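You operate a simulated robot arm through the tools that you are given. There is no shell and no other tool. Be economical: measure what you need, move in short steps, check, and stop when the job is done.

You are at the controls of a simulated robot arm. One attempt, no reset.

JOB
Put the sachet that says "DRY" from the mat at the cabinet end on the silver steel plate.

Only the result counts: the job must be done as asked and must still hold three seconds after the hand-in. Knocking over, shifting, dropping, spilling or breaking anything else fails it.

ROBOT AND FRAMES
A 7-joint arm with a two-finger parallel gripper, fixed in place. Base frame: the origin is at the foot of the arm, x ahead of it, y to its left, z up; the work surface is at about z = 0. Readings come in mm, degrees, newtons and seconds.
With the tool pointing down near the work surface it reaches from about 240 to 620 mm from the base axis. Its first joint turns from -66.0 to 66.0 degrees. Payload 2.6 kg.
Tool frame: the origin (TCP) lies between the finger pads and is the grasp point; the fingertips stand 30 mm ahead of it; z points along the fingers, y is the line along which they close. Largest opening 94 mm; finger width 28, thickness 10; the body of the gripper, 50 by 96 mm, starts 55 mm behind the TCP.
Orientation is that of the tool frame in the base frame, as a unit quaternion [x, y, z, w]. With the fingers straight down and closing along the base's y, the tool's x points along the base's -x, its y along +y and its z along -z.

CONTROLS
- The arm moves only by the tool play_rows. Its argument "moves" is one flat list of numbers, 7 for each row, row after row: the shift along the base's x, y, z in mm, then the turn, a rotation vector about the base's x, y, z in degrees, then the finger opening in mm, from 0 to 94. In form: [tx, ty, tz, rx, ry, rz, grip, tx, ty, tz, rx, ry, rz, grip, ...]. A call has 1 to 10 rows; each row is the pose to reach, as a shift and turn from the pose commanded when the call began. Each row takes 0.2 s and may step no farther than 50 mm and 8.6 degrees from the row before; otherwise, or with a gripper value out of range, the whole call is refused. Where a pose cannot be reached the arm comes as near as it can. A force on the tool above 40 N (or 10 N above the force at the start of the call, whichever is more), or a blocked arm, ends the call early, and 0.2 s more pass. Each finger travels about 72 mm/s and halts on what it meets, pressing with about 37 N; the grip force reading is that of the motor and also rises with nothing between the fingers. The clock runs only during rows and for 0.2 s after the last one: add rows that repeat a pose to give the fingers time. It gives the time, the measured TCP pose, the force on the tool (base axes), the opening and the grip force at its end, in the units of the frame above (readings bear some noise).
- Cameras (640 x 400 px; columns grow to the right, rows downward): "scene" is fixed at [34.5, 443.3, 567.8]; the picture's right is [-0.73, -0.68, 0.00], its down [-0.43, 0.46, -0.77] and it looks along [0.53, -0.56, -0.63] (base axes); focal length 372 px, centre (320, 200). "wrist" rides on the gripper at [76, 14, -102] in the tool frame; the picture's right is [-0.18, 0.98, 0.00], its down [-0.75, -0.14, -0.64] and it looks along [-0.63, -0.12, 0.77] (tool axes); focal length 243 px, centre (320, 200). There is no depth. A picture from a camera that has moved, and an enlarged one, comes with that camera's place and axes in the base frame and with its lens. The place of the scene camera against the robot may be out by one fixed shift of up to 12 mm in any direction.
- snapshot(camera): a new picture of that camera. No time passes.
- close_up(camera, box): a new picture of the part [left, top, right, bottom] of that camera's present view, enlarged. No time passes.
- close_job(): hands the job in; it is judged then, once.

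Work in short steps. Places have to be worked out from the pictures, the camera data and where the tool is seen: move nearer, look again, correct. Check each grasp and each placing, and mend what went wrong. You have 90 turns and 36 pictures in all, those below and enlarged ones among them. Open the gripper and draw the arm clear of the work before you hand the job in, unless the task says otherwise; then end with one line.

The tools are called after ">>>" as name(argument=value, ...) on one line, values as JSON. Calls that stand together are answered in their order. play_rows: Moves the arm, as the interface text tells. Its arguments: {"type":"object","properties":{"moves":{"type":"array"}},"required":["moves"]} The other tools are called the same way: snapshot (camera) takes a picture; close_up (camera, box) takes an enlarged picture of a part of a camera's view; close_job () hands the job in.

At the start:

```text
time: 0.0
position: [447.3, 78.6, 219.3]
orientation: [-0.001, 1.0, 0.0, 0.0]
wrist_force: [0.5, 1.2, 0.3]
width: 93.9
gripper_force: 0.1
```

scene: 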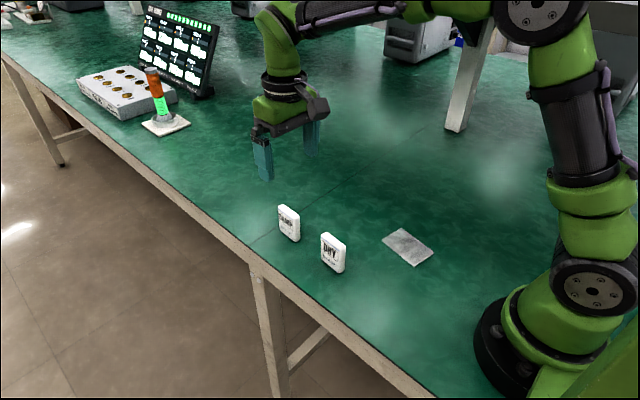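
wrist: 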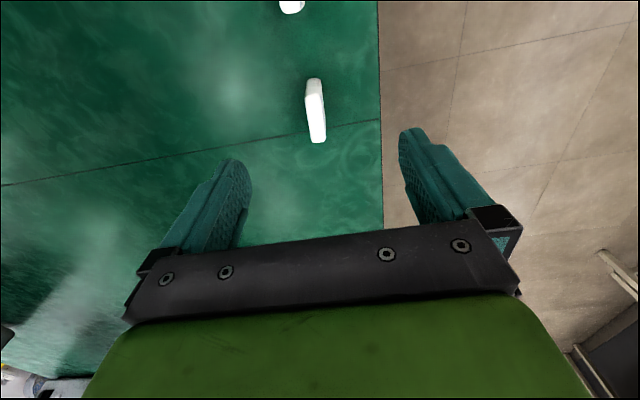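

The scene shows two white upright packets and a flat silver piece; I look closer at them to read the labels.

>>> close_up(camera="scene", box=[240, 180, 460, 300])

>>> close_up(camera="wrist", box=[220, 0, 420, 160])

```text
2.91 times, centred on (350, 240) of scene
camera zoom: at [34.5, 443.3, 567.8], right [-0.73, -0.68, 0.0], down [-0.43, 0.46, -0.77], along [0.53, -0.56, -0.63], focal length 1083 px, centre (233, 84)
```

zoom: 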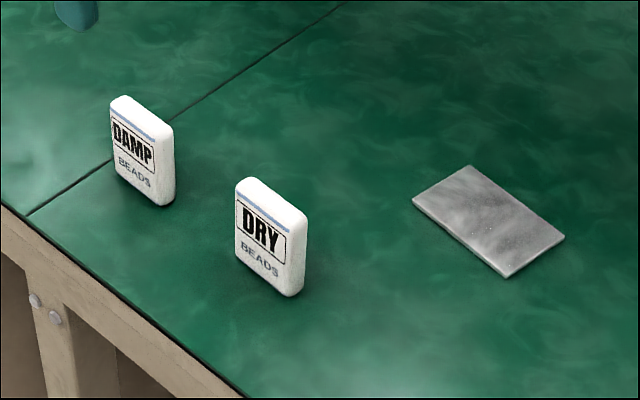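

```text
2.50 times, centred on (320, 80) of wrist
camera zoom: at [370.2, 92.8, 322.8], right [0.18, 0.98, 0.0], down [0.75, -0.14, 0.64], along [0.63, -0.12, -0.77], focal length 606 px, centre (320, 500)
```

zoom: 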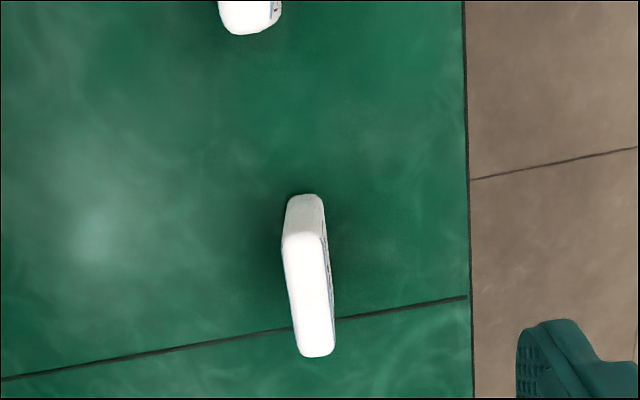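

DRY stands at about (354, 68), with its broad face toward +y. The silver plate is at about (272, -74). Before choosing, I check the rest of the surface for other mats, sachets or plates.

>>> close_up(camera="scene", box=[0, 0, 320, 200])

>>> close_up(camera="scene", box=[320, 0, 640, 200])

>>> play_rows(moves=[-20, -40, 20, 0, 0, 0, 94, -40, -80, 40, 0, 0, 0, 94, -60, -120, 60, 0, 0, 0, 94, -70, -150, 80, 0, 0, 0, 94])

>>> snapshot(camera="wrist")

>>> snapshot(camera="scene")

```text
2.00 times, centred on (160, 100) of scene
camera zoom: at [34.5, 443.3, 567.8], right [-0.73, -0.68, 0.0], down [-0.43, 0.46, -0.77], along [0.53, -0.56, -0.63], focal length 745 px, centre (640, 400)
```

zoom: 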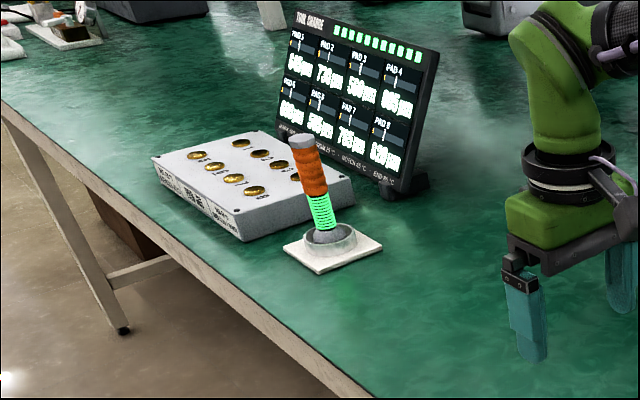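

```text
2.00 times, centred on (480, 100) of scene
camera zoom: at [34.5, 443.3, 567.8], right [-0.73, -0.68, 0.0], down [-0.43, 0.46, -0.77], along [0.53, -0.56, -0.63], focal length 745 px, centre (0, 400)
```

zoom: 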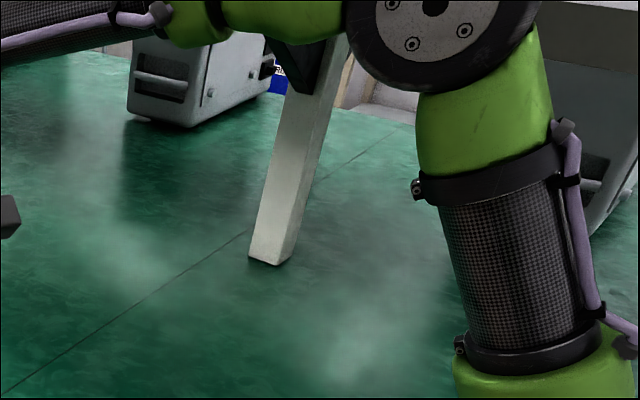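

```text
time: 1.0
position: [376.2, -72.7, 300.2]
orientation: [0.0, 1.0, 0.0, 0.0]
wrist_force: [-0.1, -0.9, -0.5]
width: 94.1
gripper_force: 0.0
```

```text
29 pictures are left
camera wrist: at [299.8, -59.7, 403.4], right [0.18, 0.98, 0.0], down [0.75, -0.14, 0.64], along [0.63, -0.12, -0.77], focal length 243 px, centre (320, 200)
```

wrist: 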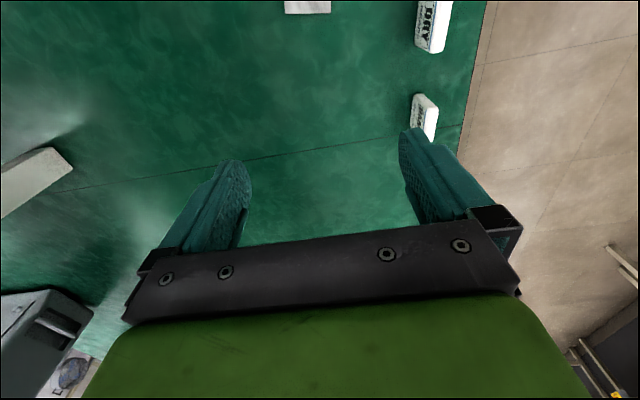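

```text
28 pictures are left
```

scene: 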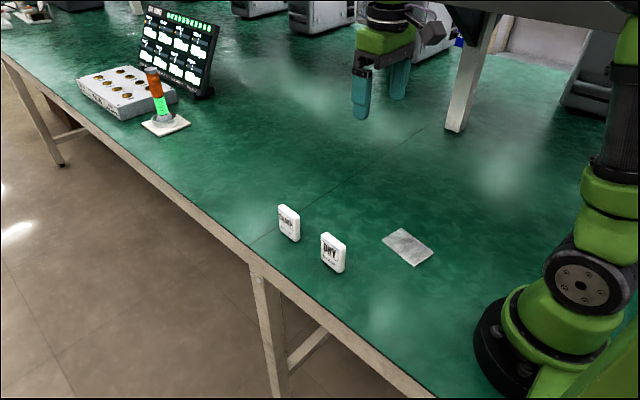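

Only one plate is in view, and one sachet is marked DRY. I move above the DRY estimate to measure it with the wrist camera.

>>> play_rows(moves=[-8, 40, -20, 0, 0, 0, 94, -16, 80, -40, 0, 0, 0, 94, -23, 120, -60, 0, 0, 0, 94, -23, 139, -80, 0, 0, 0, 94, -23, 139, -80, 0, 0, 0, 94])

>>> snapshot(camera="wrist")

>>> close_up(camera="wrist", box=[240, 20, 400, 120])

```text
time: 2.2
position: [354.6, 67.7, 218.4]
orientation: [0.0, 1.0, 0.0, 0.0]
wrist_force: [-0.2, 0.4, -0.7]
width: 93.9
gripper_force: 0.1
```

```text
27 pictures are left
camera wrist: at [277.3, 81.9, 322.7], right [0.18, 0.98, 0.0], down [0.75, -0.14, 0.64], along [0.63, -0.12, -0.77], focal length 243 px, centre (320, 200)
```

wrist: 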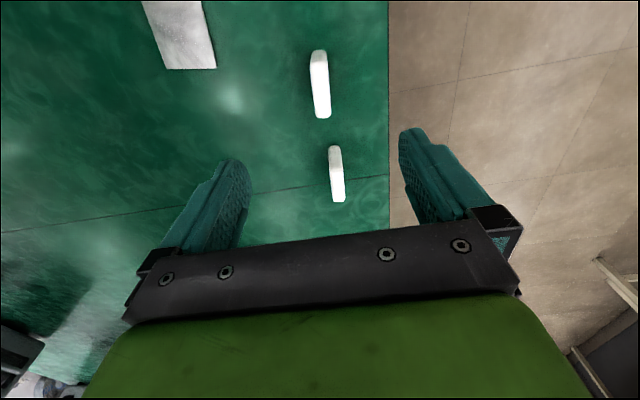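

```text
4.00 times, centred on (320, 70) of wrist
camera zoom: at [277.3, 81.9, 322.7], right [0.18, 0.98, 0.0], down [0.75, -0.14, 0.64], along [0.63, -0.12, -0.77], focal length 970 px, centre (320, 720)
```

zoom: 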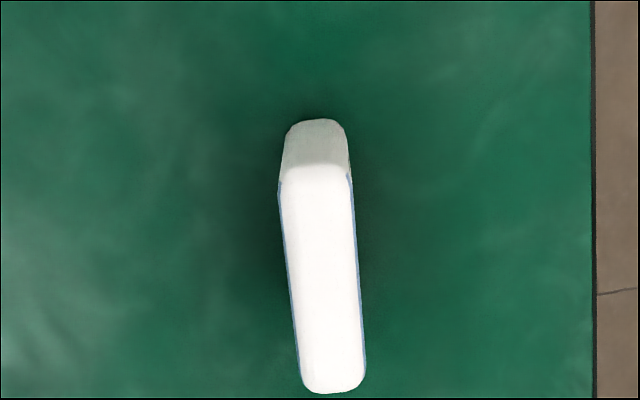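

The wrist view puts DRY's centre at about (350.5, 68.7). It is roughly 18 mm thick, 53 mm long and 64 mm high, and is yawed about -5°. I descend astride it with the matching yaw, stopping partway to check.

>>> play_rows(moves=[-3.8, 1.1, 0, 0, 0, -5, 80, -3.8, 1.1, -40, 0, 0, -5, 70, -3.8, 1.1, -80, 0, 0, -5, 60, -3.8, 1.1, -105, 0, 0, -5, 60, -3.8, 1.1, -105, 0, 0, -5, 60])

>>> snapshot(camera="wrist")

>>> close_up(camera="scene", box=[240, 150, 440, 290])

```text
time: 3.4
position: [349.4, 70.1, 114.5]
orientation: [0.044, 0.999, 0.0, 0.001]
wrist_force: [-0.1, -0.5, 0.2]
width: 60.0
gripper_force: 0.0
```

```text
25 pictures are left
camera wrist: at [273.9, 89.5, 218.4], right [0.27, 0.96, 0.0], down [0.74, -0.21, 0.64], along [0.62, -0.17, -0.77], focal length 243 px, centre (320, 200)
```

wrist: 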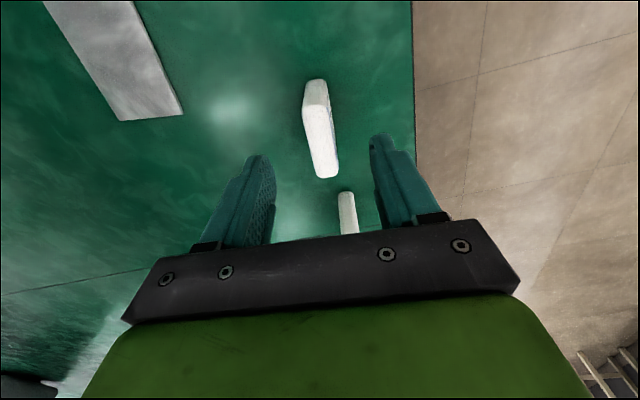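

```text
2.86 times, centred on (340, 220) of scene
camera zoom: at [34.5, 443.3, 567.8], right [-0.73, -0.68, 0.0], down [-0.43, 0.46, -0.77], along [0.53, -0.56, -0.63], focal length 1064 px, centre (263, 143)
```

zoom: 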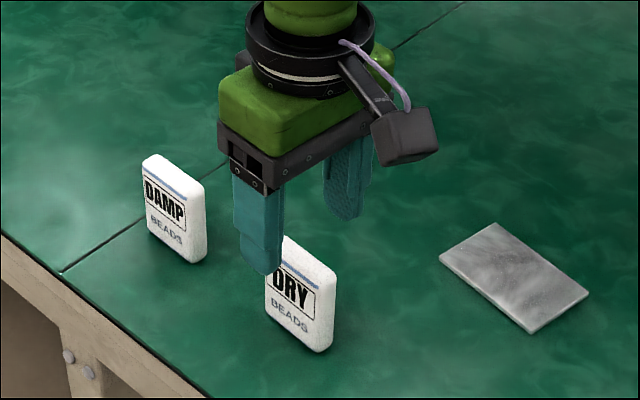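

The sachet sits centred between the fingers (top centre at about 349, 70.7). I go down 72 mm and close.

>>> play_rows(moves=[0, 0, -40, 0, 0, 0, 60, 0, 0, -72, 0, 0, 0, 60, 0, 0, -72, 0, 0, 0, 60, 0, 0, -72, 0, 0, 0, 30, 0, 0, -72, 0, 0, 0, 14, 0, 0, -72, 0, 0, 0, 10, 0, 0, -72, 0, 0, 0, 10])

>>> snapshot(camera="scene")

```text
time: 5.0
position: [351.2, 69.0, 43.6]
orientation: [0.043, 0.999, 0.0, 0.0]
wrist_force: [-0.5, 0.2, -0.1]
width: 21.3
gripper_force: 36.6
```

```text
23 pictures are left
```

scene: 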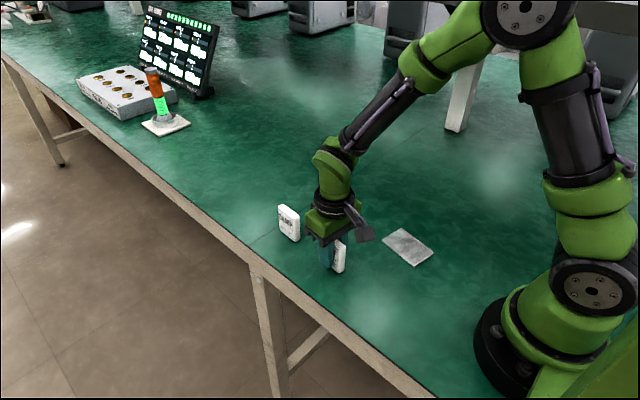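

The grip holds at 21 mm with the motor at 37 N. I lift 90 mm straight up, then carry it toward the plate at about (268, -72), turning a further -5° to match the plate.

>>> play_rows(moves=[0, 0, 20, 0, 0, 0, 10, 0, 0, 55, 0, 0, 0, 10, 0, 0, 90, 0, 0, 0, 10, -20, -35, 90, 0, 0, -1, 10, -40, -70, 90, 0, 0, -2, 10, -60, -105, 90, 0, 0, -4, 10, -82, -141, 90, 0, 0, -5, 10, -82, -141, 90, 0, 0, -5, 10])

>>> snapshot(camera="wrist")

>>> snapshot(camera="scene")

```text
time: 6.8
position: [267.6, -71.7, 133.2]
orientation: [0.087, 0.996, -0.001, 0.0]
wrist_force: [-0.4, 0.4, -0.5]
width: 21.4
gripper_force: 37.3
```

```text
22 pictures are left
camera wrist: at [194.0, -44.0, 236.9], right [0.35, 0.94, 0.0], down [0.72, -0.27, 0.64], along [0.6, -0.23, -0.77], focal length 243 px, centre (320, 200)
```

wrist: 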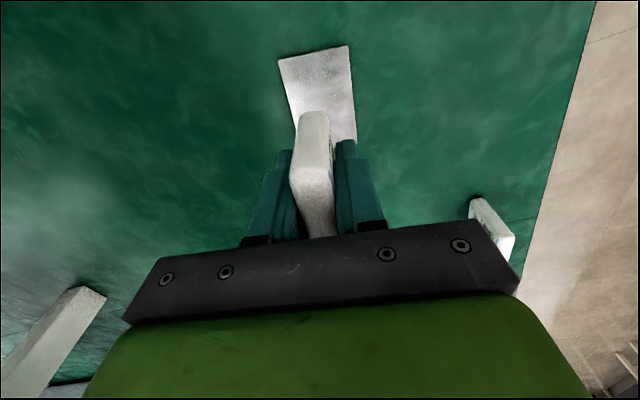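

```text
21 pictures are left
```

scene: 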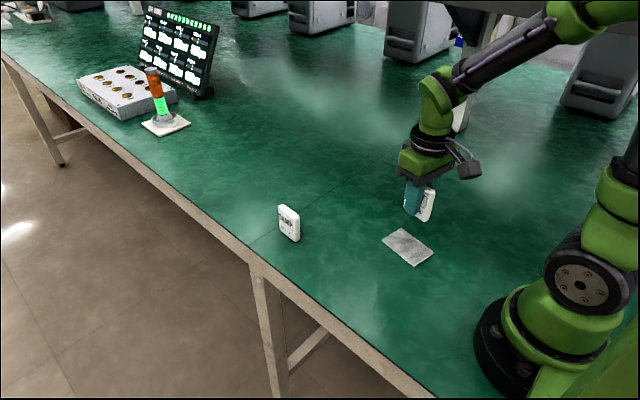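

The wrist view puts the plate's centre at (267.5, -71.6), right under the tool, with the yaw aligned. I lower most of the way.

>>> play_rows(moves=[0, 0, -35, 0, 0, 0, 10, 0, 0, -65, 0, 0, 0, 10, 0, 0, -80, 0, 0, 0, 10, 0, 0, -80, 0, 0, 0, 10])

>>> close_up(camera="scene", box=[360, 180, 460, 280])

>>> close_up(camera="wrist", box=[220, 20, 420, 160])

```text
time: 7.8
position: [267.7, -70.7, 52.8]
orientation: [0.088, 0.996, 0.0, 0.0]
wrist_force: [0.4, 0.9, 0.1]
width: 21.6
gripper_force: 37.2
```

```text
4.00 times, centred on (410, 230) of scene
camera zoom: at [34.5, 443.3, 567.8], right [-0.73, -0.68, 0.0], down [-0.43, 0.46, -0.77], along [0.53, -0.56, -0.63], focal length 1490 px, centre (-40, 80)
```

zoom: 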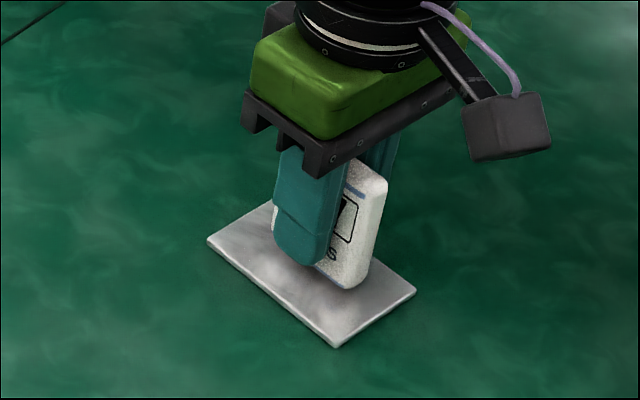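

```text
2.86 times, centred on (320, 90) of wrist
camera zoom: at [193.9, -43.8, 155.6], right [0.35, 0.94, 0.0], down [0.72, -0.27, 0.64], along [0.6, -0.23, -0.77], focal length 693 px, centre (320, 514)
```

zoom: 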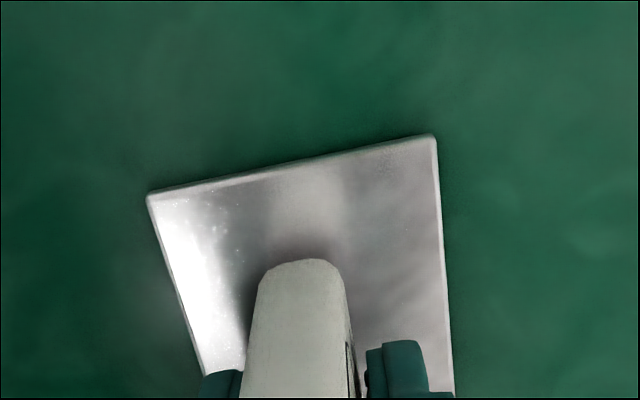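

The sachet hangs centred over the plate, about 7 mm above it. I lower it in small steps and watch the force.

>>> play_rows(moves=[0, 0, -2, 0, 0, 0, 10, 0, 0, -4, 0, 0, 0, 10, 0, 0, -5, 0, 0, 0, 10])

>>> close_up(camera="scene", box=[360, 180, 460, 280])

```text
time: 8.6
position: [268.6, -72.5, 46.9]
orientation: [0.088, 0.996, 0.0, 0.001]
wrist_force: [-4.9, -0.2, 16.7]
width: 21.2
gripper_force: 36.8
```

```text
4.00 times, centred on (410, 230) of scene
camera zoom: at [34.4, 443.3, 567.8], right [-0.73, -0.68, 0.0], down [-0.43, 0.46, -0.77], along [0.53, -0.56, -0.63], focal length 1490 px, centre (-40, 80)
```

zoom: 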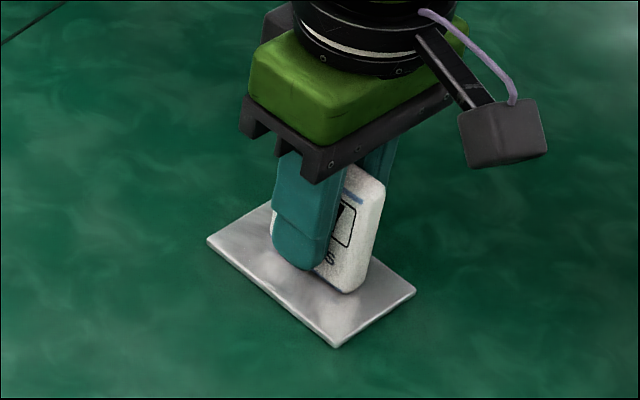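

The 16.7 N upward force shows it has touched the plate. I ease up 0.7 mm to relieve the press, then open gently to about 50 mm.

>>> play_rows(moves=[0, 0, 0.7, 0, 0, 0, 10, 0, 0, 0.7, 0, 0, 0, 22, 0, 0, 0.7, 0, 0, 0, 26, 0, 0, 0.7, 0, 0, 0, 34, 0, 0, 0.7, 0, 0, 0, 44, 0, 0, 0.7, 0, 0, 0, 50, 0, 0, 0.7, 0, 0, 0, 50])

>>> close_up(camera="scene", box=[360, 180, 460, 280])

>>> snapshot(camera="wrist")

```text
time: 10.2
position: [267.8, -72.7, 47.4]
orientation: [0.088, 0.996, 0.0, 0.0]
wrist_force: [-0.2, -0.6, -0.3]
width: 50.1
gripper_force: 0.1
```

```text
4.00 times, centred on (410, 230) of scene
camera zoom: at [34.5, 443.3, 567.8], right [-0.73, -0.68, 0.0], down [-0.43, 0.46, -0.77], along [0.53, -0.56, -0.63], focal length 1490 px, centre (-40, 80)
```

zoom: 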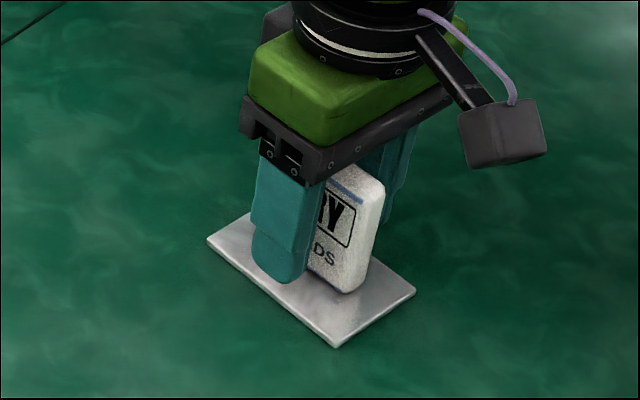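

```text
16 pictures are left
camera wrist: at [194.8, -44.8, 150.7], right [0.35, 0.94, 0.0], down [0.72, -0.27, 0.64], along [0.6, -0.23, -0.77], focal length 243 px, centre (320, 200)
```

wrist: 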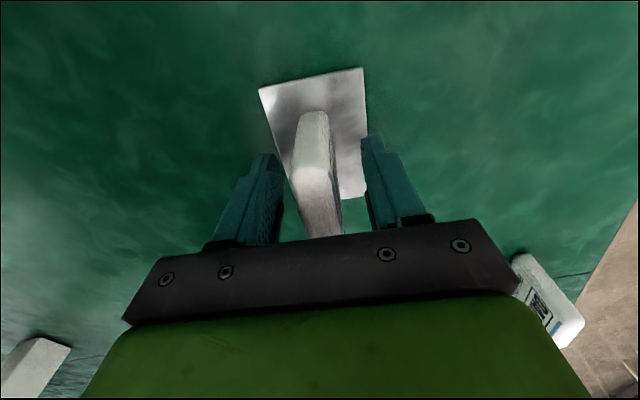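

The sachet stands free and upright on the plate, and the fingers clear it on both sides. I rise straight up, then back away.

>>> play_rows(moves=[0, 0, 20, 0, 0, 0, 50, 0, 0, 50, 0, 0, 0, 50, 0, 0, 90, 0, 0, 0, 50, 0, 0, 130, 0, 0, 0, 50, 0, 0, 170, 0, 0, 0, 60, 40, 0, 190, 0, 0, 0, 70, 80, 0, 200, 0, 0, 0, 80, 110, 0, 200, 0, 0, 0, 90, 110, 0, 200, 0, 0, 0, 90])

>>> close_up(camera="scene", box=[240, 160, 460, 300])

```text
time: 12.2
position: [379.2, -71.8, 247.0]
orientation: [0.087, 0.996, 0.0, -0.001]
wrist_force: [0.2, 1.3, -0.3]
width: 89.9
gripper_force: 0.1
```

```text
2.86 times, centred on (350, 230) of scene
camera zoom: at [34.5, 443.3, 567.8], right [-0.73, -0.68, 0.0], down [-0.43, 0.46, -0.77], along [0.53, -0.56, -0.63], focal length 1064 px, centre (234, 114)
```

zoom: 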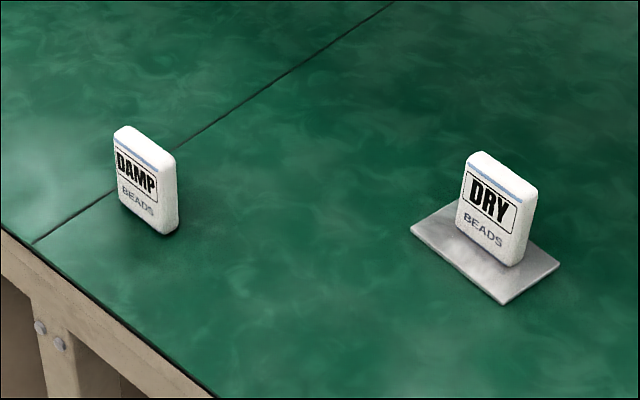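

DRY stands upright on the steel plate, DAMP hasn't moved, and the arm is clear, so I hand the job in.

>>> close_job()

```text
The job is handed in.
```

The "DRY" sachet is standing upright on the silver steel plate, the "DAMP" sachet was not touched, and I handed the job in with the gripper open and the arm clear.
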